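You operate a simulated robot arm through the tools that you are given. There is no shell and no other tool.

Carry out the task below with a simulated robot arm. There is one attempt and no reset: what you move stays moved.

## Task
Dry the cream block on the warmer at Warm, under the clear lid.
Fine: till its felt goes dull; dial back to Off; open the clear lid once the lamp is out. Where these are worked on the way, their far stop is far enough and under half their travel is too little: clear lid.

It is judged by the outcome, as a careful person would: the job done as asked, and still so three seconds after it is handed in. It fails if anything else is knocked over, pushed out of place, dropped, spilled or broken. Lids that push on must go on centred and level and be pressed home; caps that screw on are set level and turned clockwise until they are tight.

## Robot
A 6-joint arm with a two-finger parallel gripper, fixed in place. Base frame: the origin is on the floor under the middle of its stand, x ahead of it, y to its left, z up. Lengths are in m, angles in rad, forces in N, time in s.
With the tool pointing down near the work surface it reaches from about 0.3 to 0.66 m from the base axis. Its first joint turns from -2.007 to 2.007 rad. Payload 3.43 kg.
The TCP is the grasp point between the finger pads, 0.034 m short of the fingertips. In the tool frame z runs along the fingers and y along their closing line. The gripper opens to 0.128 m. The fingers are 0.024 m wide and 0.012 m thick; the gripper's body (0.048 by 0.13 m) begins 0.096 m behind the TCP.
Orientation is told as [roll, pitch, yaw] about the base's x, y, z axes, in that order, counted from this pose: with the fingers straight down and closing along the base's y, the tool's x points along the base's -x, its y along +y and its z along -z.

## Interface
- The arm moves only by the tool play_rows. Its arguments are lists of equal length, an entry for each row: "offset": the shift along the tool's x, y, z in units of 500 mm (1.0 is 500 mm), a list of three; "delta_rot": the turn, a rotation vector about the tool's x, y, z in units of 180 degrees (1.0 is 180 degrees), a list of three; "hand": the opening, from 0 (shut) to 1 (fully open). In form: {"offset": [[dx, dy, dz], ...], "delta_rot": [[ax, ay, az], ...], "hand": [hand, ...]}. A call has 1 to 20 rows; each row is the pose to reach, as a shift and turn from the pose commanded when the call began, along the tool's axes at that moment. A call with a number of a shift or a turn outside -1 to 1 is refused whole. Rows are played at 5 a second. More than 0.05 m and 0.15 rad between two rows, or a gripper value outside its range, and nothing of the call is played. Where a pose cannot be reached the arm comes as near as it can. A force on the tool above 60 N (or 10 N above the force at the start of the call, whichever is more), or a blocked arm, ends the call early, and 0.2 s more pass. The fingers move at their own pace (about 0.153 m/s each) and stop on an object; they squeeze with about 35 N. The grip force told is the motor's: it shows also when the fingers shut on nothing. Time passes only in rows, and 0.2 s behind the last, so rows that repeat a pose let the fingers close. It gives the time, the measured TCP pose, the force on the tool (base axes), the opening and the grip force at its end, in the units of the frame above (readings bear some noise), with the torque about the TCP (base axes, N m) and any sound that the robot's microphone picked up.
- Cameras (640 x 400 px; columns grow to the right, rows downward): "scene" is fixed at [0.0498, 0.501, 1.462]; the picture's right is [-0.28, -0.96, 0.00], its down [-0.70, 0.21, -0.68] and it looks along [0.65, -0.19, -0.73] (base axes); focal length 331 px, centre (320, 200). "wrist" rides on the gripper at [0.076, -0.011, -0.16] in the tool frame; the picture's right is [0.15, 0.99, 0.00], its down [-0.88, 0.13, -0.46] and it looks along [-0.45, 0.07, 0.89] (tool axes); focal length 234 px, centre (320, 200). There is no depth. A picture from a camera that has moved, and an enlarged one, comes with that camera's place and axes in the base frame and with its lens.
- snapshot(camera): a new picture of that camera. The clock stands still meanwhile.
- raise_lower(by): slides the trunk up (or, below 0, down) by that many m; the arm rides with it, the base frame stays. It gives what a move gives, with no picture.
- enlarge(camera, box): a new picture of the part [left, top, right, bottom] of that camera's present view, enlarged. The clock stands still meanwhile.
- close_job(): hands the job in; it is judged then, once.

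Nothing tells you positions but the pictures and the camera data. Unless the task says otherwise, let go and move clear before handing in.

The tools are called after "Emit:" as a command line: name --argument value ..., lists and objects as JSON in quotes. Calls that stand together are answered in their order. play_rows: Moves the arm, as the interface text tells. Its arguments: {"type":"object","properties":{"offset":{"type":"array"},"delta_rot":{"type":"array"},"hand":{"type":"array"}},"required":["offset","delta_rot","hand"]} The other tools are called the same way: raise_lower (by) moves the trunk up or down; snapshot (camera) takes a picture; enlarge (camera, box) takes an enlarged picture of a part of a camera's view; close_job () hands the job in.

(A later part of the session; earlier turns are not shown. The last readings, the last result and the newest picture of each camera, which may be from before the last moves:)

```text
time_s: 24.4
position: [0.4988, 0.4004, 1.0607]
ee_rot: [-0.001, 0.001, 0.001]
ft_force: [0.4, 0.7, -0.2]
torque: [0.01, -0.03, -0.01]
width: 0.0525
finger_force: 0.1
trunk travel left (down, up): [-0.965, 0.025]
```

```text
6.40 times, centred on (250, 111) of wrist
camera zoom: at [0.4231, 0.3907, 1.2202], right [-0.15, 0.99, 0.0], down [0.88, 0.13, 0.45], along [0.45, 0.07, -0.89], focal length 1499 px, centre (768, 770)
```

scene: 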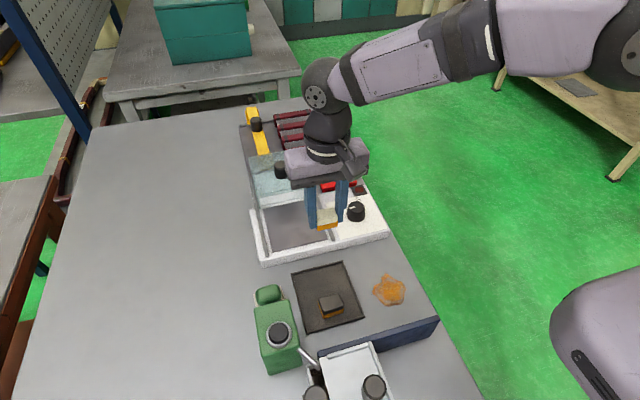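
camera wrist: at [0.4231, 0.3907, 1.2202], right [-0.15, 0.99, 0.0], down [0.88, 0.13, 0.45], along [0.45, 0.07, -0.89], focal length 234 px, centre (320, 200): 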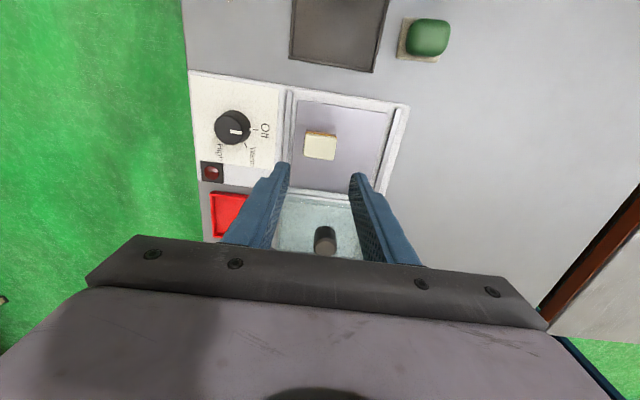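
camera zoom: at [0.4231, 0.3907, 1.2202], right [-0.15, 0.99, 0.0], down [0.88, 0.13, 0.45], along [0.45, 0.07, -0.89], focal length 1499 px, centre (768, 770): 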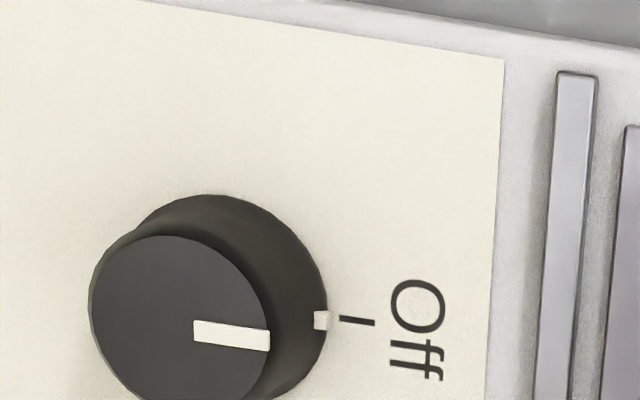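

I locate the lid knob at about (0.627, 0.427), its top near z 0.96 and the lid top near z 0.928, 33 mm across. It is beyond vertical reach, so I'll pitch the tool 45° outward and approach from above.

Emit:
play_rows --offset '[[-0.03, 0.009, 0.005], [-0.06, 0.018, 0.01], [-0.09, 0.027, 0.02], [-0.12, 0.036, 0.03], [-0.14, 0.045, 0.04], [-0.16, 0.0532, 0.04]]' --delta_rot '[[0, -0.0417, 0], [0, -0.0833, 0], [0, -0.125, 0], [0, -0.1667, 0], [0, -0.2083, 0], [0, -0.25, 0]]' --hand '[0.47, 0.47, 0.47, 0.47, 0.47, 0.47]'

Emit:
snapshot --camera "wrist"

Emit:
snapshot --camera "scene"

```text
time_s: 25.8
position: [0.577, 0.4287, 1.0406]
ee_rot: [0.0, -0.785, 0.001]
ft_force: [0.1, -0.2, -0.3]
torque: [0.0, 0.01, 0.02]
width: 0.0603
finger_force: 0.0
trunk travel left (down, up): [-0.965, 0.025]
```

```text
taken
camera wrist: at [0.4116, 0.4174, 1.1004], right [-0.1, 0.99, -0.1], down [0.3, 0.13, 0.94], along [0.95, 0.07, -0.31], focal length 234 px, centre (320, 200)
```

wrist: 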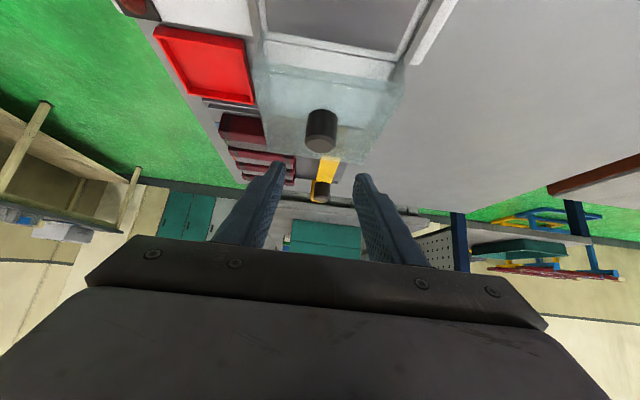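

```text
taken
```

scene: 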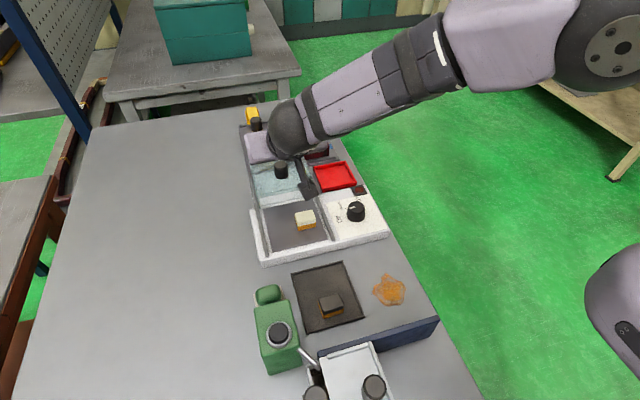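

The pitch worked well. I'll enlarge the view of the knob to refine its position.

Emit:
enlarge --camera "wrist" --box '[250, 60, 410, 160]'

Emit:
enlarge --camera "wrist" --box '[240, 120, 400, 220]'

Emit:
enlarge --camera "scene" --box '[230, 130, 360, 211]'

```text
4.00 times, centred on (330, 110) of wrist
camera zoom: at [0.4116, 0.4174, 1.1004], right [-0.1, 0.99, -0.1], down [0.3, 0.13, 0.94], along [0.95, 0.07, -0.31], focal length 937 px, centre (280, 560)
```

zoom: 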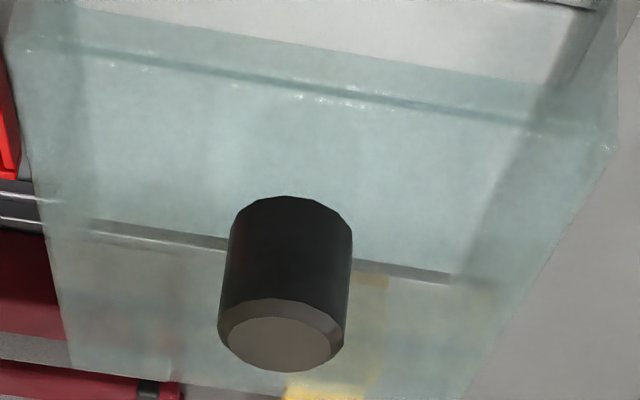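

```text
4.00 times, centred on (320, 170) of wrist
camera zoom: at [0.4116, 0.4174, 1.1004], right [-0.1, 0.99, -0.1], down [0.3, 0.13, 0.94], along [0.95, 0.07, -0.31], focal length 937 px, centre (320, 320)
```

zoom: 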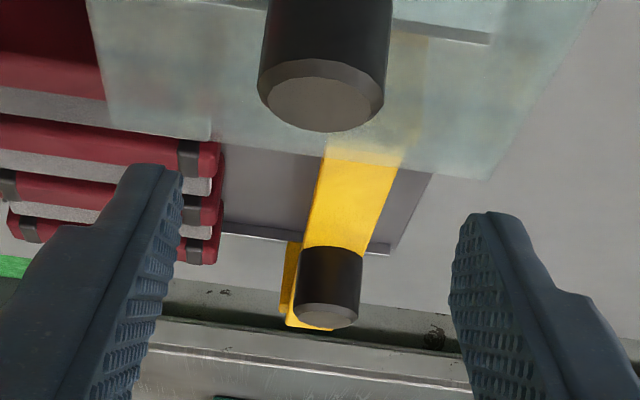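

```text
4.92 times, centred on (295, 170) of scene
camera zoom: at [0.0498, 0.501, 1.462], right [-0.28, -0.96, 0.0], down [-0.7, 0.21, -0.68], along [0.65, -0.19, -0.73], focal length 1630 px, centre (443, 345)
```

zoom: 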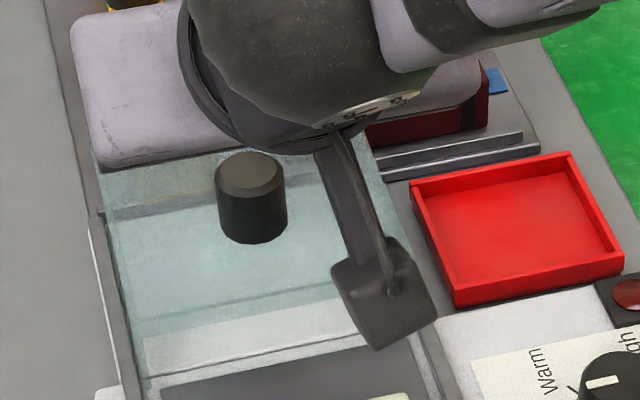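

Refining with both wrist views, the knob is at about (0.614, 0.4265), top z ≈ 0.974, with the lid top near 0.942. I'll bring the fingers down either side of it, first to TCP z ≈ 1.0.

Emit:
play_rows --offset '[[0.0102, 0, 0.028], [0.0204, 0, 0.056], [0.0306, 0, 0.0842]]' --delta_rot '[[0, 0, 0], [0, 0, 0], [0, 0, 0]]' --hand '[0.47, 0.47, 0.47]'

Emit:
snapshot --camera "wrist"

Emit:
enlarge --camera "scene" --box '[230, 130, 360, 211]'

```text
time_s: 26.6
position: [0.5981, 0.4272, 0.9994]
ee_rot: [-0.003, -0.785, 0.001]
ft_force: [-0.3, 0.1, 0.7]
torque: [-0.01, 0.04, 0.03]
width: 0.06
finger_force: 0.0
trunk travel left (down, up): [-0.965, 0.025]
```

```text
taken
camera wrist: at [0.431, 0.4169, 1.0591], right [-0.1, 0.99, -0.1], down [0.3, 0.13, 0.94], along [0.95, 0.07, -0.31], focal length 234 px, centre (320, 200)
```

wrist: 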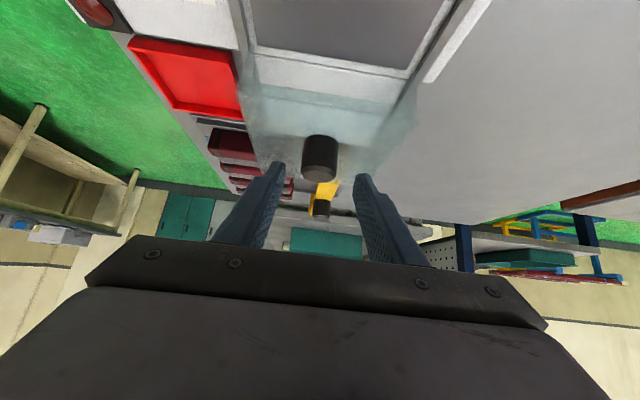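

```text
4.92 times, centred on (295, 170) of scene
camera zoom: at [0.0498, 0.501, 1.462], right [-0.28, -0.96, 0.0], down [-0.7, 0.21, -0.68], along [0.65, -0.19, -0.73], focal length 1630 px, centre (443, 345)
```

zoom: 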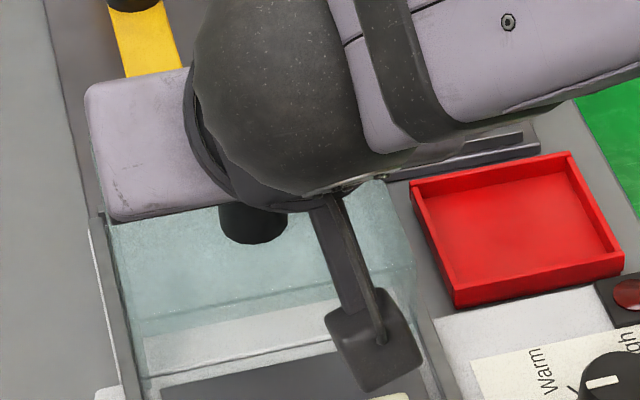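

I'll enlarge the wrist view to see the knob relative to the fingertips.

Emit:
enlarge --camera "wrist" --box '[230, 110, 410, 222]'

```text
3.56 times, centred on (320, 166) of wrist
camera zoom: at [0.431, 0.4169, 1.0591], right [-0.1, 0.99, -0.1], down [0.3, 0.13, 0.94], along [0.95, 0.07, -0.31], focal length 833 px, centre (320, 321)
```

zoom: 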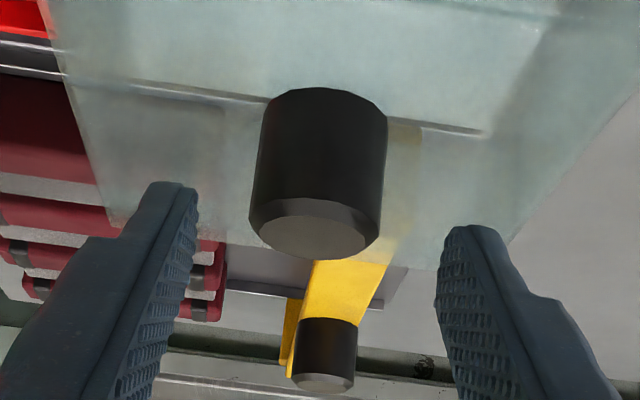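

The knob top is confirmed at about (0.614, 0.4265, 0.978). I'll go straight down 15 mm and close on the knob.

Emit:
play_rows --offset '[[0.011, 0, 0.011], [0.022, 0, 0.022]]' --delta_rot '[[0, 0, 0], [0, 0, 0]]' --hand '[0.47, 0.47]'

Emit:
enlarge --camera "wrist" --box '[230, 110, 410, 222]'

```text
time_s: 27.2
position: [0.5977, 0.4272, 0.9824]
ee_rot: [-0.002, -0.784, 0.001]
ft_force: [0.4, 0.6, 0.2]
torque: [0.0, -0.05, 0.01]
width: 0.0602
finger_force: 0.1
trunk travel left (down, up): [-0.965, 0.025]
```

```text
3.56 times, centred on (320, 166) of wrist
camera zoom: at [0.4302, 0.4166, 1.0438], right [-0.1, 0.99, -0.1], down [0.3, 0.13, 0.94], along [0.95, 0.07, -0.31], focal length 833 px, centre (320, 321)
```

zoom: 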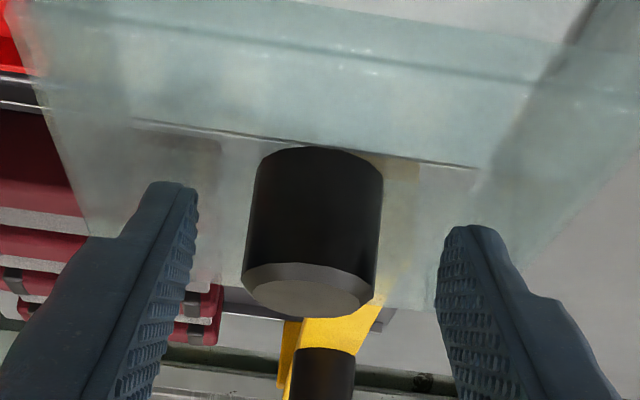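

The knob is centred between the fingertips. Closing on it now.

Emit:
play_rows --offset '[[0, 0, 0], [0, 0, 0], [0, 0, 0], [0, 0, 0]]' --delta_rot '[[0, 0, 0], [0, 0, 0], [0, 0, 0], [0, 0, 0]]' --hand '[0.35, 0.2, 0.15, 0.15]'

Emit:
enlarge --camera "wrist" --box '[230, 110, 410, 222]'

```text
time_s: 28.2
position: [0.5965, 0.4267, 0.984]
ee_rot: [-0.003, -0.784, -0.001]
ft_force: [0.5, -7.6, -2.7]
torque: [0.11, -0.72, -0.29]
width: 0.031
finger_force: 45.3
trunk travel left (down, up): [-0.965, 0.025]
```

```text
3.56 times, centred on (320, 166) of wrist
camera zoom: at [0.4305, 0.4152, 1.0437], right [-0.1, 0.99, -0.11], down [0.3, 0.13, 0.94], along [0.95, 0.06, -0.31], focal length 833 px, centre (320, 321)
```

zoom: 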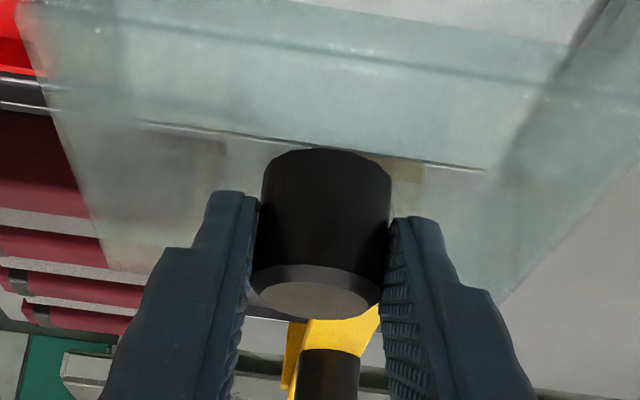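

The knob is held (31 mm). I'll slide the lid toward −x, first 3 cm, watching the forces.

Emit:
play_rows --offset '[[0.0071, -0.002, -0.0071], [0.0141, -0.002, -0.0141], [0.0212, -0.002, -0.0212], [0.0283, -0.002, -0.0283], [0.0354, -0.002, -0.0354], [0.0424, -0.002, -0.0424]]' --delta_rot '[[0, 0, 0], [0, 0, 0], [0, 0, 0], [0, 0, 0], [0, 0, 0], [0, 0, 0]]' --hand '[0.15, 0.15, 0.15, 0.15, 0.15, 0.15]'

Emit:
snapshot --camera "scene"

Emit:
snapshot --camera "wrist"

```text
time_s: 29.6
position: [0.568, 0.4267, 0.9834]
ee_rot: [-0.003, -0.781, 0.002]
ft_force: [-0.6, -7.5, -5.5]
torque: [0.18, -1.2, -0.28]
width: 0.031
finger_force: 45.5
trunk travel left (down, up): [-0.965, 0.025]
```

```text
taken
```

scene: 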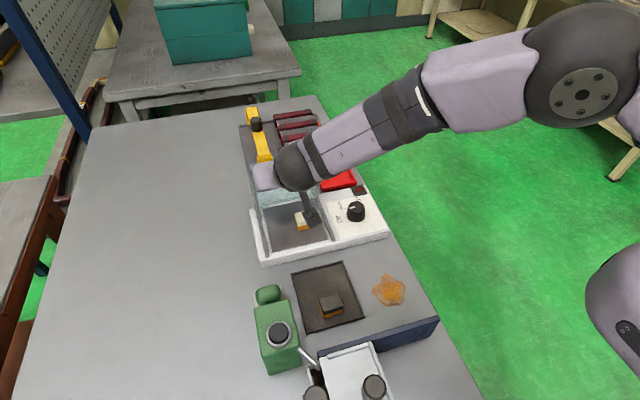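

```text
taken
camera wrist: at [0.4012, 0.4149, 1.0439], right [-0.1, 0.99, -0.11], down [0.3, 0.13, 0.94], along [0.95, 0.07, -0.31], focal length 234 px, centre (320, 200)
```

wrist: 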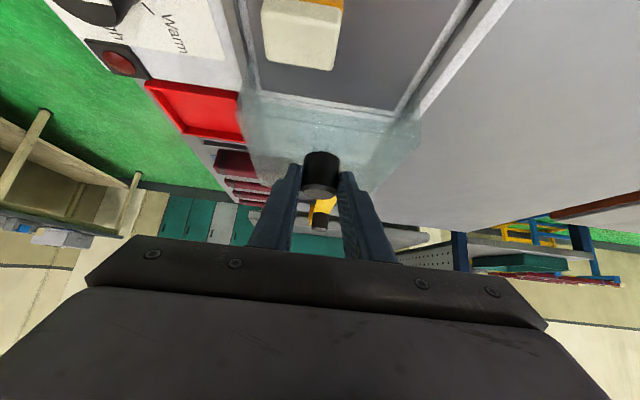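

The lid follows the knob. Before going further I need to know whether the lid's leading edge has a wall that would strike the block, so I'm zooming in.

Emit:
enlarge --camera "wrist" --box '[220, 40, 440, 178]'

Emit:
enlarge --camera "scene" --box '[240, 170, 352, 240]'

Emit:
enlarge --camera "wrist" --box '[230, 0, 390, 100]'

```text
2.90 times, centred on (330, 109) of wrist
camera zoom: at [0.4012, 0.4149, 1.0439], right [-0.1, 0.99, -0.11], down [0.3, 0.13, 0.94], along [0.95, 0.07, -0.31], focal length 679 px, centre (291, 464)
```

zoom: 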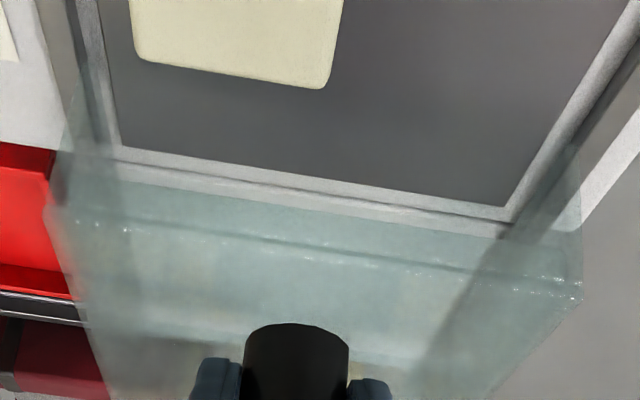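

```text
5.71 times, centred on (296, 205) of scene
camera zoom: at [0.0498, 0.501, 1.462], right [-0.28, -0.96, 0.0], down [-0.7, 0.21, -0.68], along [0.65, -0.19, -0.73], focal length 1892 px, centre (457, 171)
```

zoom: 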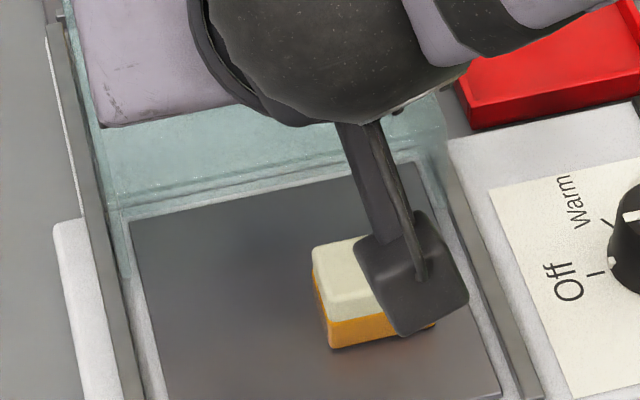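

```text
4.00 times, centred on (310, 50) of wrist
camera zoom: at [0.4012, 0.4149, 1.0439], right [-0.1, 0.99, -0.11], down [0.3, 0.13, 0.94], along [0.95, 0.07, -0.31], focal length 937 px, centre (360, 800)
```

zoom: 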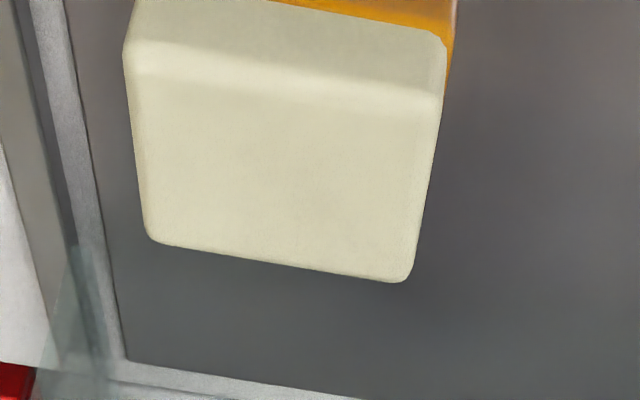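

The front below the lid's top edge is open: the plate shows untinted there, with only a shallow lip at about z 0.93, and the block's top is near 0.92. I'll slide on slowly for 3.5 cm and check that the block doesn't move.

Emit:
play_rows --offset '[[0.0073, 0, -0.0069], [0.0146, 0, -0.0137], [0.0218, 0, -0.0206], [0.0291, 0, -0.0275], [0.0364, 0, -0.0344], [0.0436, 0, -0.0412], [0.0509, 0, -0.0481]]' --delta_rot '[[0, 0, 0], [0, 0, 0], [0, 0, 0], [0, 0, 0], [0, 0, 0], [0, 0, 0], [0, 0, 0]]' --hand '[0.15, 0.15, 0.15, 0.15, 0.15, 0.15, 0.15]'

Emit:
snapshot --camera "wrist"

Emit:
enlarge --camera "scene" --box '[240, 170, 352, 240]'

```text
time_s: 31.2
position: [0.5314, 0.4263, 0.984]
ee_rot: [0.0, -0.784, 0.001]
ft_force: [0.4, -9.0, -0.3]
torque: [-0.09, 0.89, -0.11]
width: 0.031
finger_force: 44.2
trunk travel left (down, up): [-0.965, 0.025]
```

```text
taken
camera wrist: at [0.3661, 0.4147, 1.0436], right [-0.1, 0.99, -0.1], down [0.3, 0.13, 0.94], along [0.95, 0.07, -0.31], focal length 234 px, centre (320, 200)
```

wrist: 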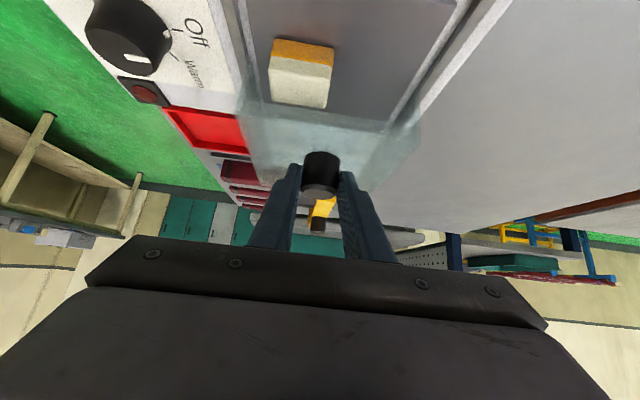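

```text
5.71 times, centred on (296, 205) of scene
camera zoom: at [0.0498, 0.501, 1.462], right [-0.28, -0.96, 0.0], down [-0.7, 0.21, -0.68], along [0.65, -0.19, -0.73], focal length 1892 px, centre (457, 171)
```

zoom: 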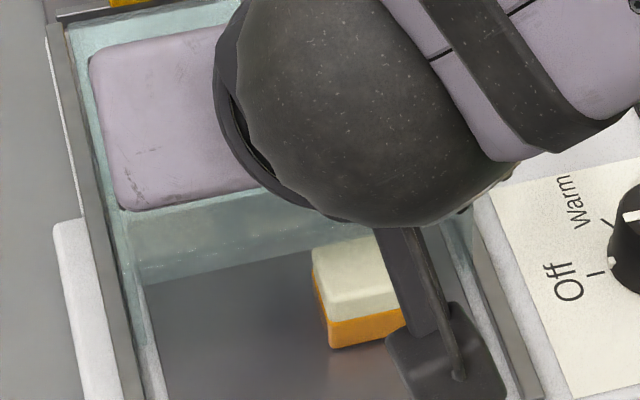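

The block hasn't moved. I'll check the lid's lip against the block in the wrist view before continuing.

Emit:
enlarge --camera "wrist" --box '[220, 20, 420, 145]'

```text
3.20 times, centred on (320, 82) of wrist
camera zoom: at [0.3661, 0.4147, 1.0436], right [-0.1, 0.99, -0.1], down [0.3, 0.13, 0.94], along [0.95, 0.07, -0.31], focal length 749 px, centre (320, 576)
```

zoom: 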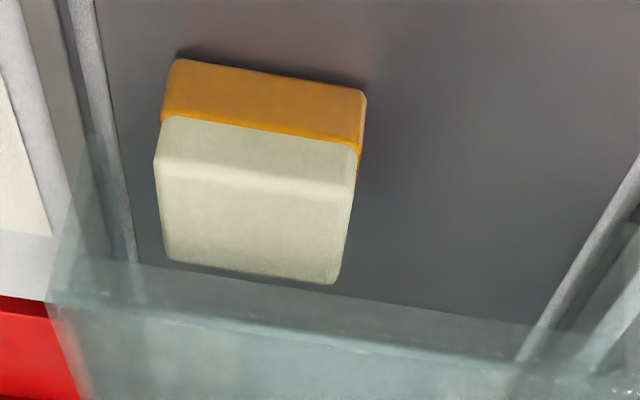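

There is clear vertical room between lip and block. I continue sliding another 3 cm.

Emit:
play_rows --offset '[[0.0071, -0.002, -0.0071], [0.0141, -0.002, -0.0141], [0.0212, -0.002, -0.0212], [0.0283, -0.002, -0.0283], [0.0354, -0.002, -0.0354], [0.0424, -0.002, -0.0424]]' --delta_rot '[[0, 0, 0], [0, 0, 0], [0, 0, 0], [0, 0, 0], [0, 0, 0], [0, 0, 0]]' --hand '[0.15, 0.15, 0.15, 0.15, 0.15, 0.15]'

Emit:
snapshot --camera "wrist"

Emit:
enlarge --camera "scene" --box '[240, 170, 400, 270]'

```text
time_s: 32.6
position: [0.5006, 0.4252, 0.9838]
ee_rot: [0.001, -0.785, 0.0]
ft_force: [0.5, -0.7, 5.0]
torque: [0.09, 0.15, -0.1]
width: 0.0309
finger_force: 45.0
trunk travel left (down, up): [-0.965, 0.025]
```

```text
taken
camera wrist: at [0.3352, 0.4143, 1.0433], right [-0.1, 0.99, -0.1], down [0.3, 0.13, 0.94], along [0.95, 0.07, -0.31], focal length 234 px, centre (320, 200)
```

wrist: 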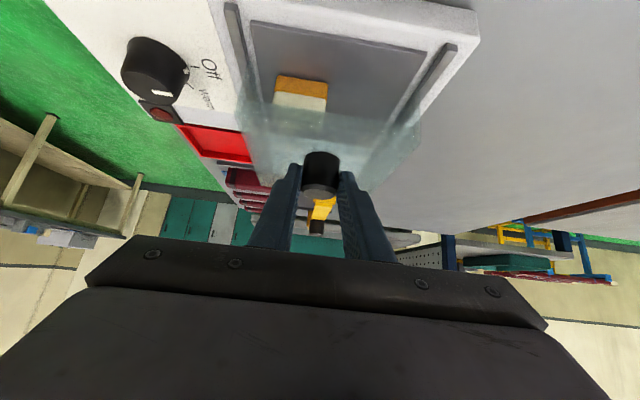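

```text
4.00 times, centred on (320, 220) of scene
camera zoom: at [0.0498, 0.501, 1.462], right [-0.28, -0.96, 0.0], down [-0.7, 0.21, -0.68], along [0.65, -0.19, -0.73], focal length 1325 px, centre (320, 120)
```

zoom: 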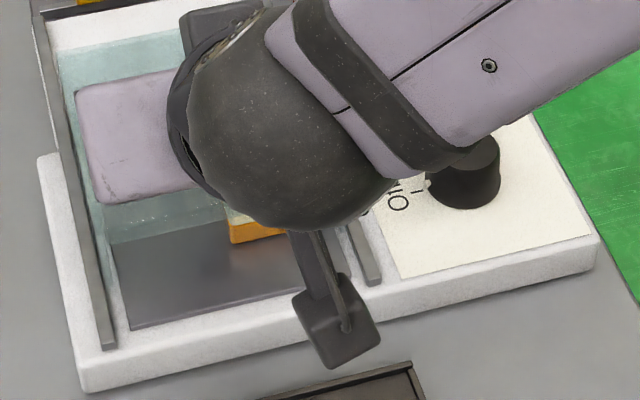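

Front edge of the lid is near x 0.47 now. I continue in small rows and watch for the stop.

Emit:
play_rows --offset '[[0.0057, 0, -0.0057], [0.0113, 0, -0.0113], [0.017, 0, -0.017], [0.0226, 0, -0.0226]]' --delta_rot '[[0, 0, 0], [0, 0, 0], [0, 0, 0], [0, 0, 0]]' --hand '[0.15, 0.15, 0.15, 0.15]'

Emit:
snapshot --camera "wrist"

Emit:
enlarge --camera "scene" --box '[240, 170, 400, 270]'

```text
time_s: 33.6
position: [0.4846, 0.4267, 0.9828]
ee_rot: [-0.002, -0.785, 0.002]
ft_force: [0.8, -0.3, 4.8]
torque: [0.2, -1.26, -0.12]
width: 0.0311
finger_force: 44.7
trunk travel left (down, up): [-0.965, 0.025]
```

```text
taken
camera wrist: at [0.3197, 0.4146, 1.0434], right [-0.1, 0.99, -0.1], down [0.3, 0.13, 0.94], along [0.95, 0.07, -0.31], focal length 234 px, centre (320, 200)
```

wrist: 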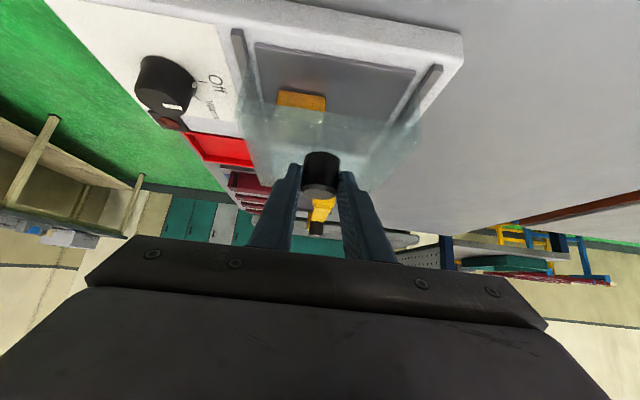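

```text
4.00 times, centred on (320, 220) of scene
camera zoom: at [0.0498, 0.501, 1.462], right [-0.28, -0.96, 0.0], down [-0.7, 0.21, -0.68], along [0.65, -0.19, -0.73], focal length 1325 px, centre (320, 120)
```

zoom: 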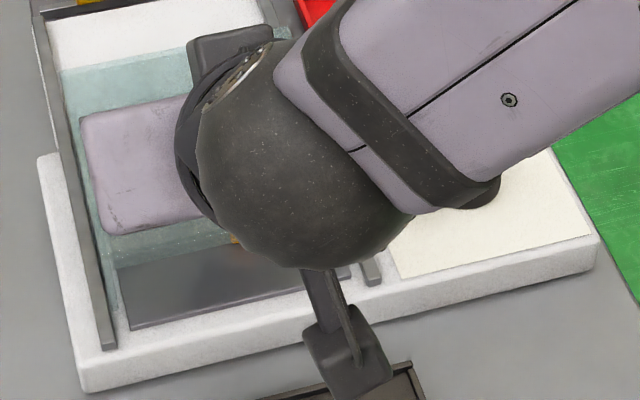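

The lid now nearly covers the plate. I'll continue in 3 mm rows up to 12 mm to find the end stop.

Emit:
play_rows --offset '[[0.0042, 0, -0.0042], [0.0085, 0, -0.0085]]' --delta_rot '[[0, 0, 0], [0, 0, 0]]' --hand '[0.15, 0.15]'

Emit:
play_rows --offset '[[0.0042, 0, -0.0042]]' --delta_rot '[[0, 0, 0]]' --hand '[0.15]'

```text
time_s: 34.2
position: [0.4798, 0.4269, 0.9836]
ee_rot: [-0.002, -0.784, 0.004]
ft_force: [1.6, -0.5, 3.3]
torque: [0.17, -0.88, 0.15]
width: 0.031
finger_force: 45.4
trunk travel left (down, up): [-0.965, 0.025]
```

```text
time_s: 34.6
position: [0.4761, 0.4265, 0.9848]
ee_rot: [-0.001, -0.783, 0.002]
ft_force: [0.2, 0.1, 6.6]
torque: [-0.15, 0.23, 0.07]
width: 0.0308
finger_force: 45.0
trunk travel left (down, up): [-0.965, 0.025]
```

No stop yet after 12 cm. I continue 3 mm at a time.

Emit:
play_rows --offset '[[0.0042, 0, -0.0042]]' --delta_rot '[[0, 0, 0]]' --hand '[0.15]'

Emit:
snapshot --camera "wrist"

Emit:
enlarge --camera "scene" --box '[240, 170, 400, 270]'

Emit:
enlarge --camera "wrist" --box '[220, 20, 460, 170]'

```text
time_s: 35.0
position: [0.4725, 0.4266, 0.9843]
ee_rot: [-0.002, -0.784, 0.002]
ft_force: [0.0, 0.7, 5.7]
torque: [0.14, -0.22, -0.06]
width: 0.0308
finger_force: 45.1
trunk travel left (down, up): [-0.965, 0.025]
```

```text
taken
camera wrist: at [0.3074, 0.4146, 1.0435], right [-0.1, 0.99, -0.1], down [0.3, 0.13, 0.94], along [0.95, 0.07, -0.31], focal length 234 px, centre (320, 200)
```

wrist: 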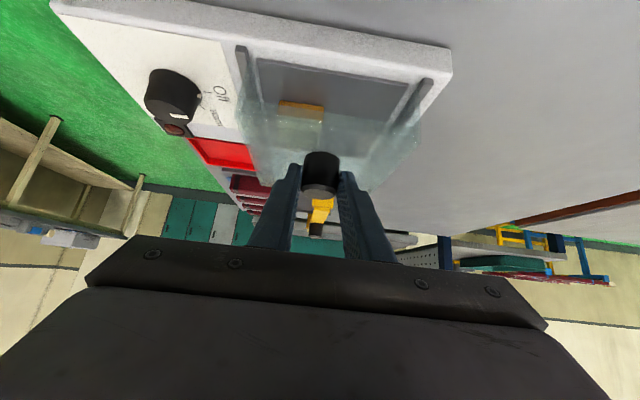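

```text
4.00 times, centred on (320, 220) of scene
camera zoom: at [0.0498, 0.501, 1.462], right [-0.28, -0.96, 0.0], down [-0.7, 0.21, -0.68], along [0.65, -0.19, -0.73], focal length 1325 px, centre (320, 120)
```

zoom: 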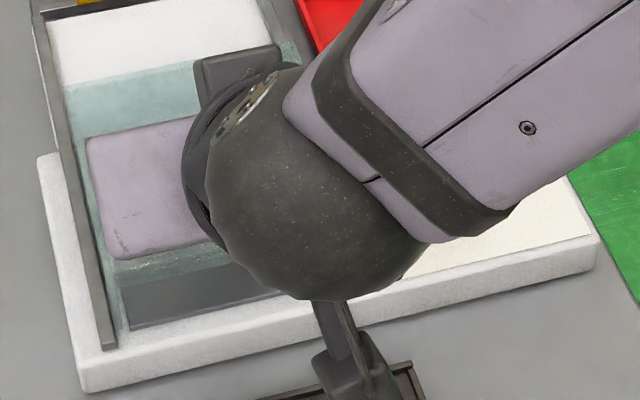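

```text
2.67 times, centred on (340, 95) of wrist
camera zoom: at [0.3074, 0.4146, 1.0435], right [-0.1, 0.99, -0.1], down [0.3, 0.13, 0.94], along [0.95, 0.07, -0.31], focal length 624 px, centre (267, 480)
```

zoom: 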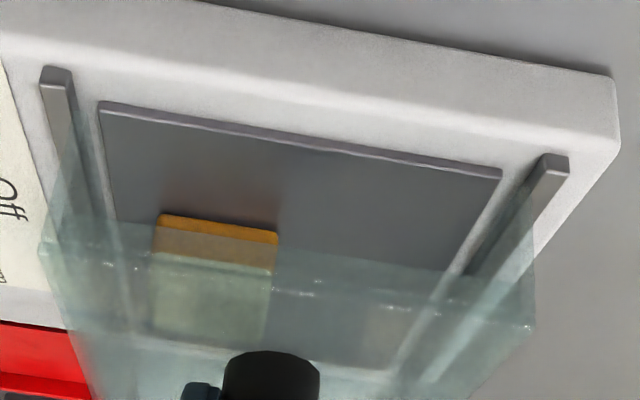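

The lid's front edge is about level with the plate's near edge; the rails run ~1.5 cm further. I'll keep going gently until it stops.

Emit:
play_rows --offset '[[0.0042, 0, -0.0042], [0.0085, 0, -0.0085]]' --delta_rot '[[0, 0, 0], [0, 0, 0]]' --hand '[0.15, 0.15]'

Emit:
play_rows --offset '[[0.0042, 0, -0.0042]]' --delta_rot '[[0, 0, 0]]' --hand '[0.15]'

```text
time_s: 35.6
position: [0.4728, 0.4267, 0.9831]
ee_rot: [0.001, -0.786, -0.001]
ft_force: [16.0, 4.2, 5.8]
torque: [0.19, 0.63, 0.19]
width: 0.0313
finger_force: 44.4
trunk travel left (down, up): [-0.965, 0.025]
```

```text
time_s: 36.0
position: [0.472, 0.4258, 0.9841]
ee_rot: [-0.001, -0.784, 0.001]
ft_force: [30.3, 5.4, 2.7]
torque: [0.28, -0.69, 0.07]
width: 0.031
finger_force: 45.1
trunk travel left (down, up): [-0.965, 0.025]
```

The stop is reached (30 N resistance, x held at 0.472): the lid is fully closed. I'll relieve the push and open the fingers.

Emit:
play_rows --offset '[[-0.006, 0, 0.006], [-0.012, 0, 0.012]]' --delta_rot '[[0, 0, 0], [0, 0, 0]]' --hand '[0.15, 0.15]'

Emit:
play_rows --offset '[[0, 0, 0], [0, 0, 0], [0, 0, 0]]' --delta_rot '[[0, 0, 0], [0, 0, 0], [0, 0, 0]]' --hand '[0.35, 0.47, 0.47]'

Emit:
enlarge --camera "wrist" --box '[220, 20, 460, 170]'

```text
time_s: 36.6
position: [0.472, 0.4261, 0.9834]
ee_rot: [0.002, -0.784, 0.004]
ft_force: [0.2, 1.9, 11.9]
torque: [0.17, -1.23, -0.03]
width: 0.0312
finger_force: 44.4
trunk travel left (down, up): [-0.965, 0.025]
```

```text
time_s: 37.4
position: [0.4727, 0.4254, 0.9825]
ee_rot: [-0.005, -0.783, 0.001]
ft_force: [0.6, -0.4, 0.2]
torque: [0.0, 0.01, -0.02]
width: 0.0599
finger_force: 0.0
trunk travel left (down, up): [-0.965, 0.025]
```

```text
2.67 times, centred on (340, 95) of wrist
camera zoom: at [0.3076, 0.4138, 1.0425], right [-0.1, 0.99, -0.11], down [0.3, 0.13, 0.94], along [0.95, 0.07, -0.31], focal length 624 px, centre (267, 480)
```

zoom: 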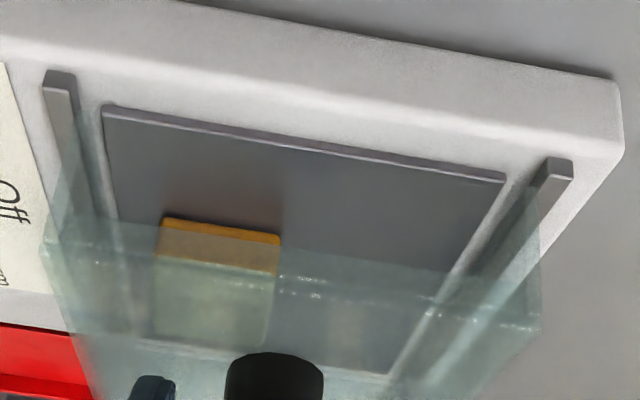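

The lid is closed with the block beneath it and the knob is free. I'll retreat back along the fingers, then stand the tool upright and head above the dial at about (0.494, 0.2865).

Emit:
play_rows --offset '[[0, 0, -0.06], [0, 0, -0.12], [0, 0, -0.18], [0, 0, -0.24]]' --delta_rot '[[0, 0, 0], [0, 0, 0], [0, 0, 0], [0, 0, 0]]' --hand '[0.47, 0.47, 0.47, 0.47]'

Emit:
snapshot --camera "scene"

```text
time_s: 38.4
position: [0.3877, 0.4269, 1.0684]
ee_rot: [-0.004, -0.784, 0.001]
ft_force: [0.5, -0.2, 0.2]
torque: [-0.04, -0.05, 0.0]
width: 0.0602
finger_force: 0.1
trunk travel left (down, up): [-0.965, 0.025]
```

```text
taken
```

scene: 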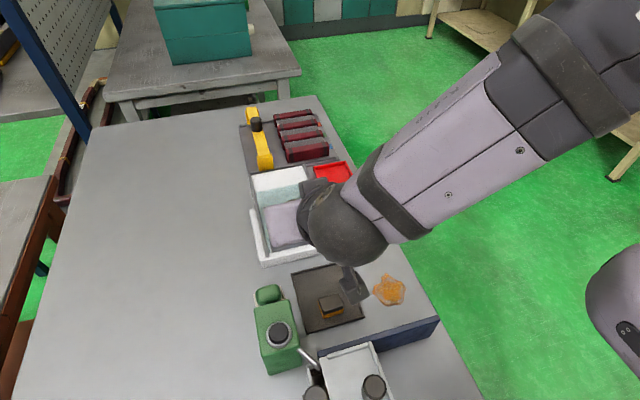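

Now I stand the tool upright while moving toward the dial, high above everything.

Emit:
play_rows --offset '[[-0.022, -0.042, 0.012], [-0.044, -0.085, 0.024], [-0.067, -0.127, 0.035], [-0.089, -0.169, 0.047], [-0.111, -0.212, 0.059], [-0.133, -0.254, 0.0707]]' --delta_rot '[[0, 0.0417, 0], [0, 0.0833, 0], [0, 0.125, 0], [0, 0.1667, 0], [0, 0.2083, 0], [0, 0.25, 0]]' --hand '[0.47, 0.47, 0.47, 0.47, 0.47, 0.47]'

Emit:
snapshot --camera "wrist"

Emit:
snapshot --camera "scene"

```text
time_s: 39.8
position: [0.4616, 0.2993, 1.0917]
ee_rot: [0.001, 0.005, 0.0]
ft_force: [-0.1, -0.7, -0.4]
torque: [0.02, 0.05, -0.02]
width: 0.0603
finger_force: 0.0
trunk travel left (down, up): [-0.965, 0.025]
```

```text
taken
camera wrist: at [0.3869, 0.2879, 1.2509], right [-0.15, 0.99, 0.0], down [0.88, 0.13, 0.45], along [0.45, 0.07, -0.89], focal length 234 px, centre (320, 200)
```

wrist: 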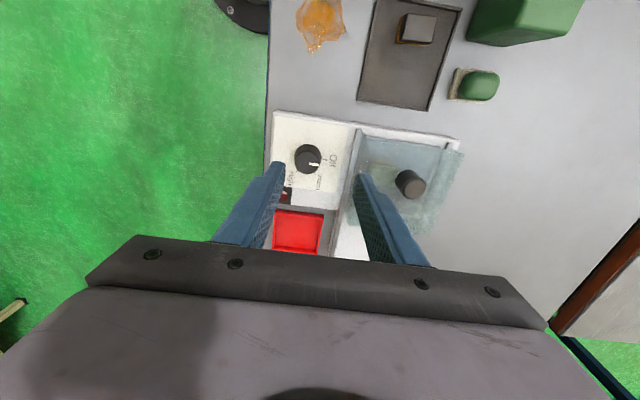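

```text
taken
```

scene: 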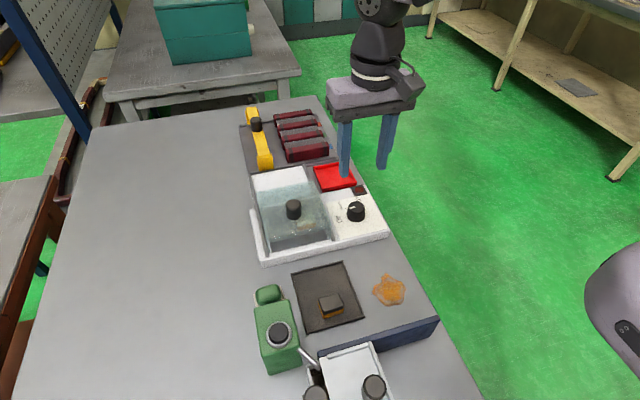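

The lid is closed over the block. I'll zoom in on the dial for its centre and tick angles, and on the lid in the scene view.

Emit:
enlarge --camera "wrist" --box '[265, 130, 361, 190]'

Emit:
enlarge --camera "scene" --box '[240, 160, 400, 260]'

```text
6.67 times, centred on (313, 160) of wrist
camera zoom: at [0.3869, 0.2879, 1.2509], right [-0.15, 0.99, 0.0], down [0.88, 0.13, 0.45], along [0.45, 0.07, -0.89], focal length 1561 px, centre (367, 467)
```

zoom: 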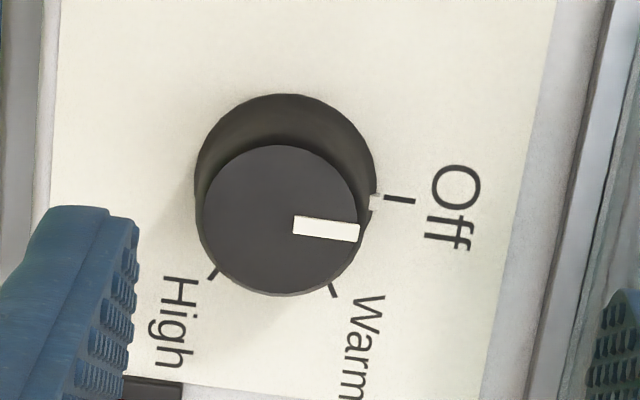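

```text
4.00 times, centred on (320, 210) of scene
camera zoom: at [0.0498, 0.501, 1.462], right [-0.28, -0.96, 0.0], down [-0.7, 0.21, -0.68], along [0.65, -0.19, -0.73], focal length 1325 px, centre (320, 160)
```

zoom: 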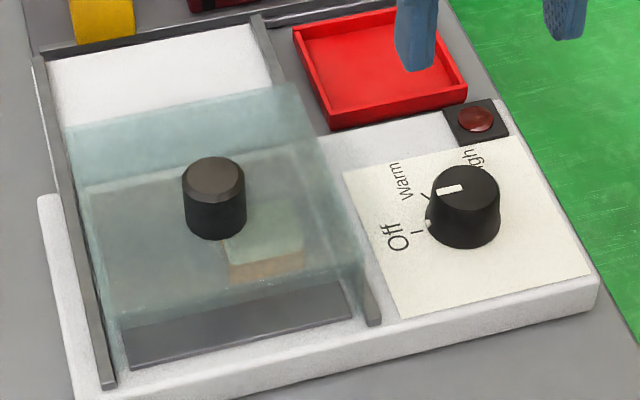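

The ticks lie at 90° (Off), 30° (Warm) and −30° (High) around the dial centre (0.497, 0.285), so Warm is 60° clockwise. I'll yaw the gripper 60° counter-clockwise first so the turn ends square, and centre it over the dial.

Emit:
play_rows --offset '[[-0.0087, -0.0035, 0], [-0.0175, -0.007, 0], [-0.0262, -0.0105, 0], [-0.0349, -0.014, 0], [-0.0436, -0.0175, 0], [-0.0524, -0.021, 0], [-0.0611, -0.0245, 0], [-0.0698, -0.028, 0.04]]' --delta_rot '[[0, 0, -0.0417], [0, 0, -0.0833], [0, 0, -0.125], [0, 0, -0.1667], [0, 0, -0.2083], [0, 0, -0.25], [0, 0, -0.2917], [0, 0, -0.3333]]' --hand '[0.47, 0.47, 0.47, 0.47, 0.47, 0.47, 0.47, 0.47]'

Emit:
snapshot --camera "wrist"

Emit:
snapshot --camera "scene"

```text
time_s: 41.6
position: [0.4979, 0.2855, 1.0694]
ee_rot: [0.003, 0.004, 1.05]
ft_force: [-0.7, 0.3, -0.2]
torque: [-0.01, 0.03, 0.03]
width: 0.0602
finger_force: 0.0
trunk travel left (down, up): [-0.965, 0.025]
```

```text
taken
camera wrist: at [0.4697, 0.2138, 1.2298], right [-0.93, 0.37, 0.0], down [0.33, 0.83, 0.45], along [0.16, 0.42, -0.89], focal length 234 px, centre (320, 200)
```

wrist: 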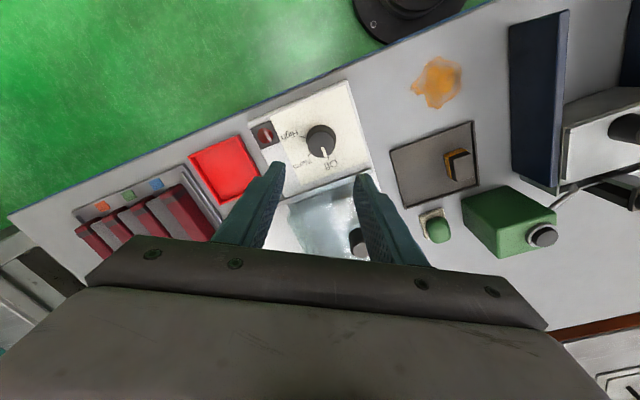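

```text
taken
```

scene: 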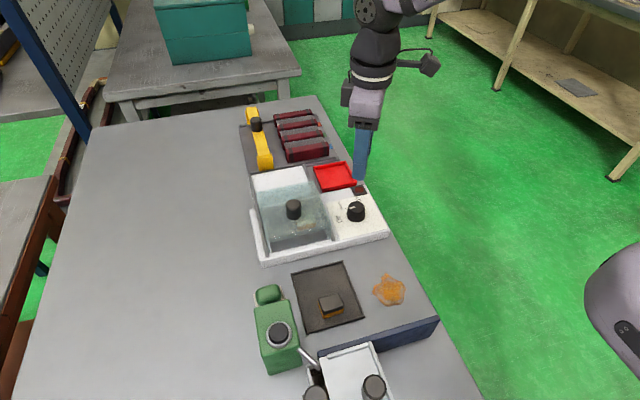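

Aligned over the dial with the yaw set. I'll descend to z ≈ 0.97 and check the centring.

Emit:
play_rows --offset '[[0, 0, 0.07], [0, 0, 0.14], [0, 0, 0.2]]' --delta_rot '[[0, 0, 0], [0, 0, 0], [0, 0, 0]]' --hand '[0.47, 0.47, 0.47]'

Emit:
enlarge --camera "wrist" --box '[220, 100, 420, 225]'

Emit:
enlarge --camera "scene" --box '[300, 160, 412, 230]'

```text
time_s: 42.4
position: [0.4979, 0.2857, 0.9688]
ee_rot: [0.0, 0.001, 1.046]
ft_force: [-0.2, 0.8, 0.8]
torque: [-0.02, 0.03, 0.01]
width: 0.0601
finger_force: 0.1
trunk travel left (down, up): [-0.965, 0.025]
```

```text
3.20 times, centred on (320, 162) of wrist
camera zoom: at [0.4694, 0.2145, 1.1284], right [-0.93, 0.37, 0.0], down [0.33, 0.83, 0.45], along [0.17, 0.42, -0.89], focal length 749 px, centre (320, 320)
```

zoom: 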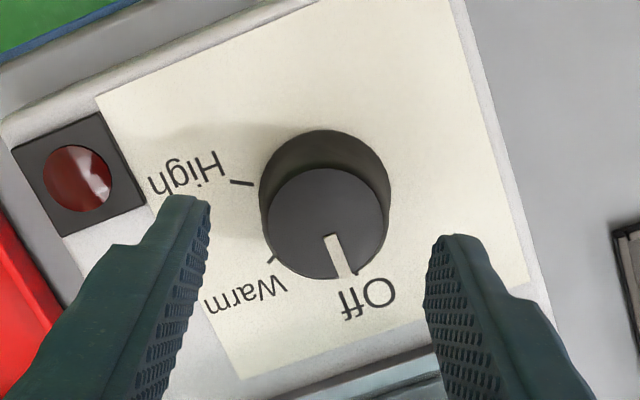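

```text
5.71 times, centred on (356, 195) of scene
camera zoom: at [0.0498, 0.501, 1.462], right [-0.28, -0.96, 0.0], down [-0.7, 0.21, -0.68], along [0.65, -0.19, -0.73], focal length 1892 px, centre (114, 229)
```

zoom: 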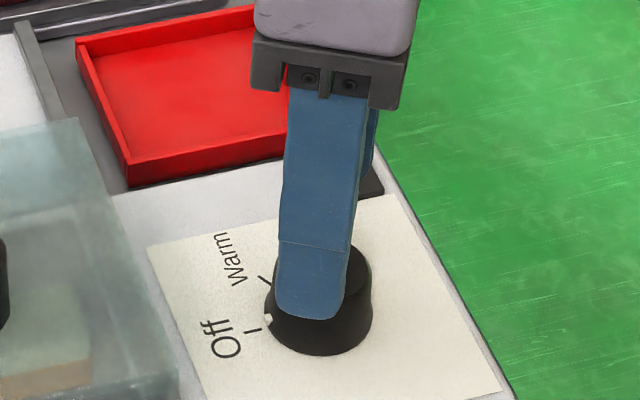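

The dial's centre sits about 2 mm from the finger midline, so I'll correct that and descend to TCP z ≈ 0.935.

Emit:
play_rows --offset '[[0.0028, 0.003, 0.025], [0.0028, 0.003, 0.05], [0.0028, 0.003, 0.067]]' --delta_rot '[[0, 0, 0], [0, 0, 0], [0, 0, 0]]' --hand '[0.47, 0.47, 0.47]'

Emit:
enlarge --camera "wrist" --box '[220, 100, 420, 225]'

Emit:
enlarge --camera "scene" --box '[300, 160, 412, 230]'

```text
time_s: 43.2
position: [0.495, 0.2863, 0.9353]
ee_rot: [0.0, 0.002, 1.047]
ft_force: [1.0, 0.0, -0.6]
torque: [0.01, 0.01, 0.03]
width: 0.0601
finger_force: 0.0
trunk travel left (down, up): [-0.965, 0.025]
```

```text
3.20 times, centred on (320, 162) of wrist
camera zoom: at [0.4669, 0.2146, 1.0953], right [-0.93, 0.37, 0.0], down [0.33, 0.83, 0.45], along [0.17, 0.42, -0.89], focal length 749 px, centre (320, 320)
```

zoom: 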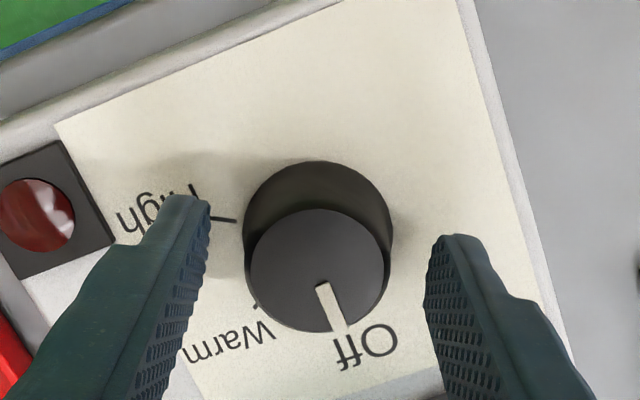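

```text
5.71 times, centred on (356, 195) of scene
camera zoom: at [0.0498, 0.501, 1.462], right [-0.28, -0.96, 0.0], down [-0.7, 0.21, -0.68], along [0.65, -0.19, -0.73], focal length 1892 px, centre (114, 229)
```

zoom: 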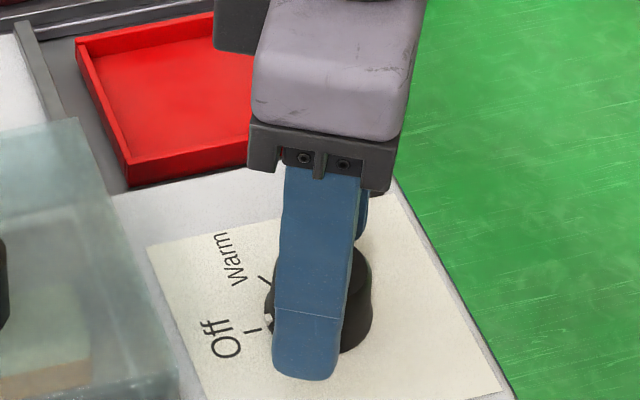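

Well centred now. I'll close on the dial.

Emit:
play_rows --offset '[[0, 0, 0], [0, 0, 0], [0, 0, 0], [0, 0, 0]]' --delta_rot '[[0, 0, 0], [0, 0, 0], [0, 0, 0], [0, 0, 0]]' --hand '[0.35, 0.22, 0.2, 0.2]'

Emit:
enlarge --camera "wrist" --box '[220, 100, 420, 225]'

```text
time_s: 44.2
position: [0.4957, 0.2847, 0.9344]
ee_rot: [0.0, 0.003, 1.047]
ft_force: [2.7, -2.4, -1.8]
torque: [-0.09, -0.79, -0.06]
width: 0.0397
finger_force: 45.2
trunk travel left (down, up): [-0.965, 0.025]
```

```text
3.20 times, centred on (320, 162) of wrist
camera zoom: at [0.4673, 0.214, 1.0954], right [-0.93, 0.37, 0.0], down [0.33, 0.83, 0.45], along [0.17, 0.42, -0.89], focal length 749 px, centre (320, 320)
```

zoom: 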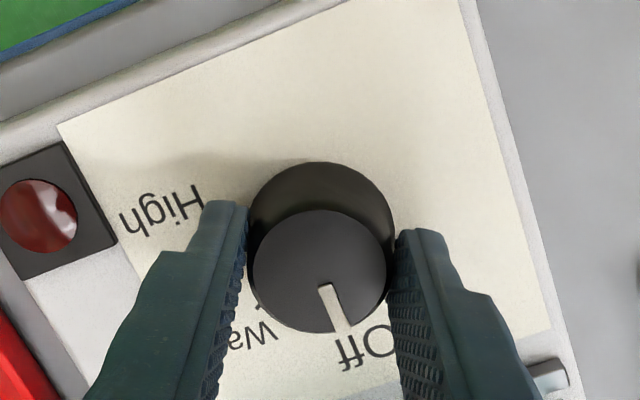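

The dial is held. Turning it 60° clockwise to Warm.

Emit:
play_rows --offset '[[0, 0, 0], [0, 0, 0], [0, 0, 0], [0, 0, 0], [0, 0, 0], [0, 0, 0], [0, 0, 0], [0, 0, 0]]' --delta_rot '[[0, 0, 0.0417], [0, 0, 0.0833], [0, 0, 0.125], [0, 0, 0.1667], [0, 0, 0.2083], [0, 0, 0.25], [0, 0, 0.2917], [0, 0, 0.3333]]' --hand '[0.2, 0.2, 0.2, 0.2, 0.2, 0.2, 0.2, 0.2]'

Emit:
enlarge --camera "wrist" --box '[220, 100, 420, 225]'

Emit:
enlarge --camera "scene" --box '[240, 160, 400, 260]'

```text
time_s: 46.0
position: [0.4948, 0.2853, 0.9356]
ee_rot: [-0.004, 0.007, -0.002]
ft_force: [6.6, -0.8, -12.5]
torque: [0.8, 0.34, -0.02]
width: 0.0393
finger_force: 45.4
trunk travel left (down, up): [-0.965, 0.025]
```

```text
3.20 times, centred on (320, 162) of wrist
camera zoom: at [0.4204, 0.2742, 1.0958], right [-0.14, 0.99, 0.0], down [0.88, 0.13, 0.45], along [0.45, 0.06, -0.89], focal length 749 px, centre (320, 320)
```

zoom: 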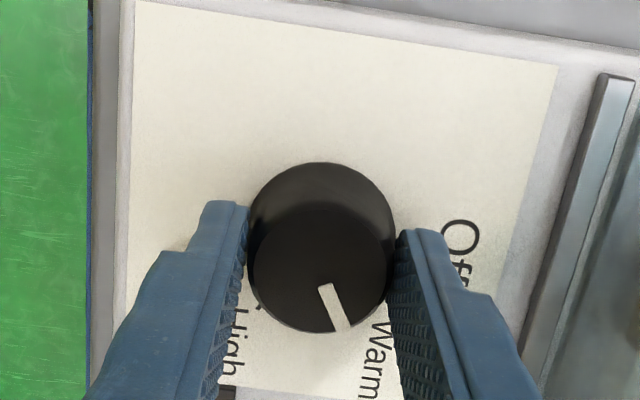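

```text
4.00 times, centred on (320, 210) of scene
camera zoom: at [0.0498, 0.501, 1.462], right [-0.28, -0.96, 0.0], down [-0.7, 0.21, -0.68], along [0.65, -0.19, -0.73], focal length 1325 px, centre (320, 160)
```

zoom: 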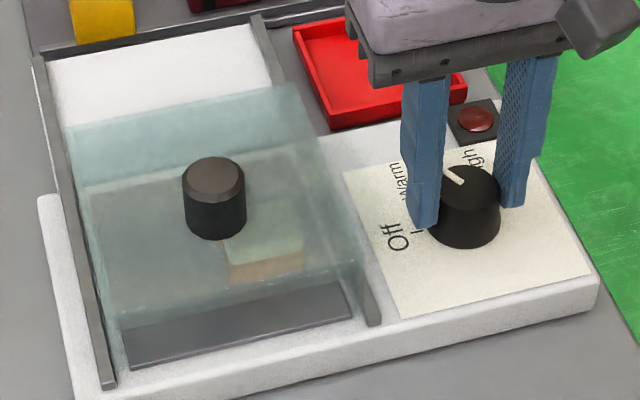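

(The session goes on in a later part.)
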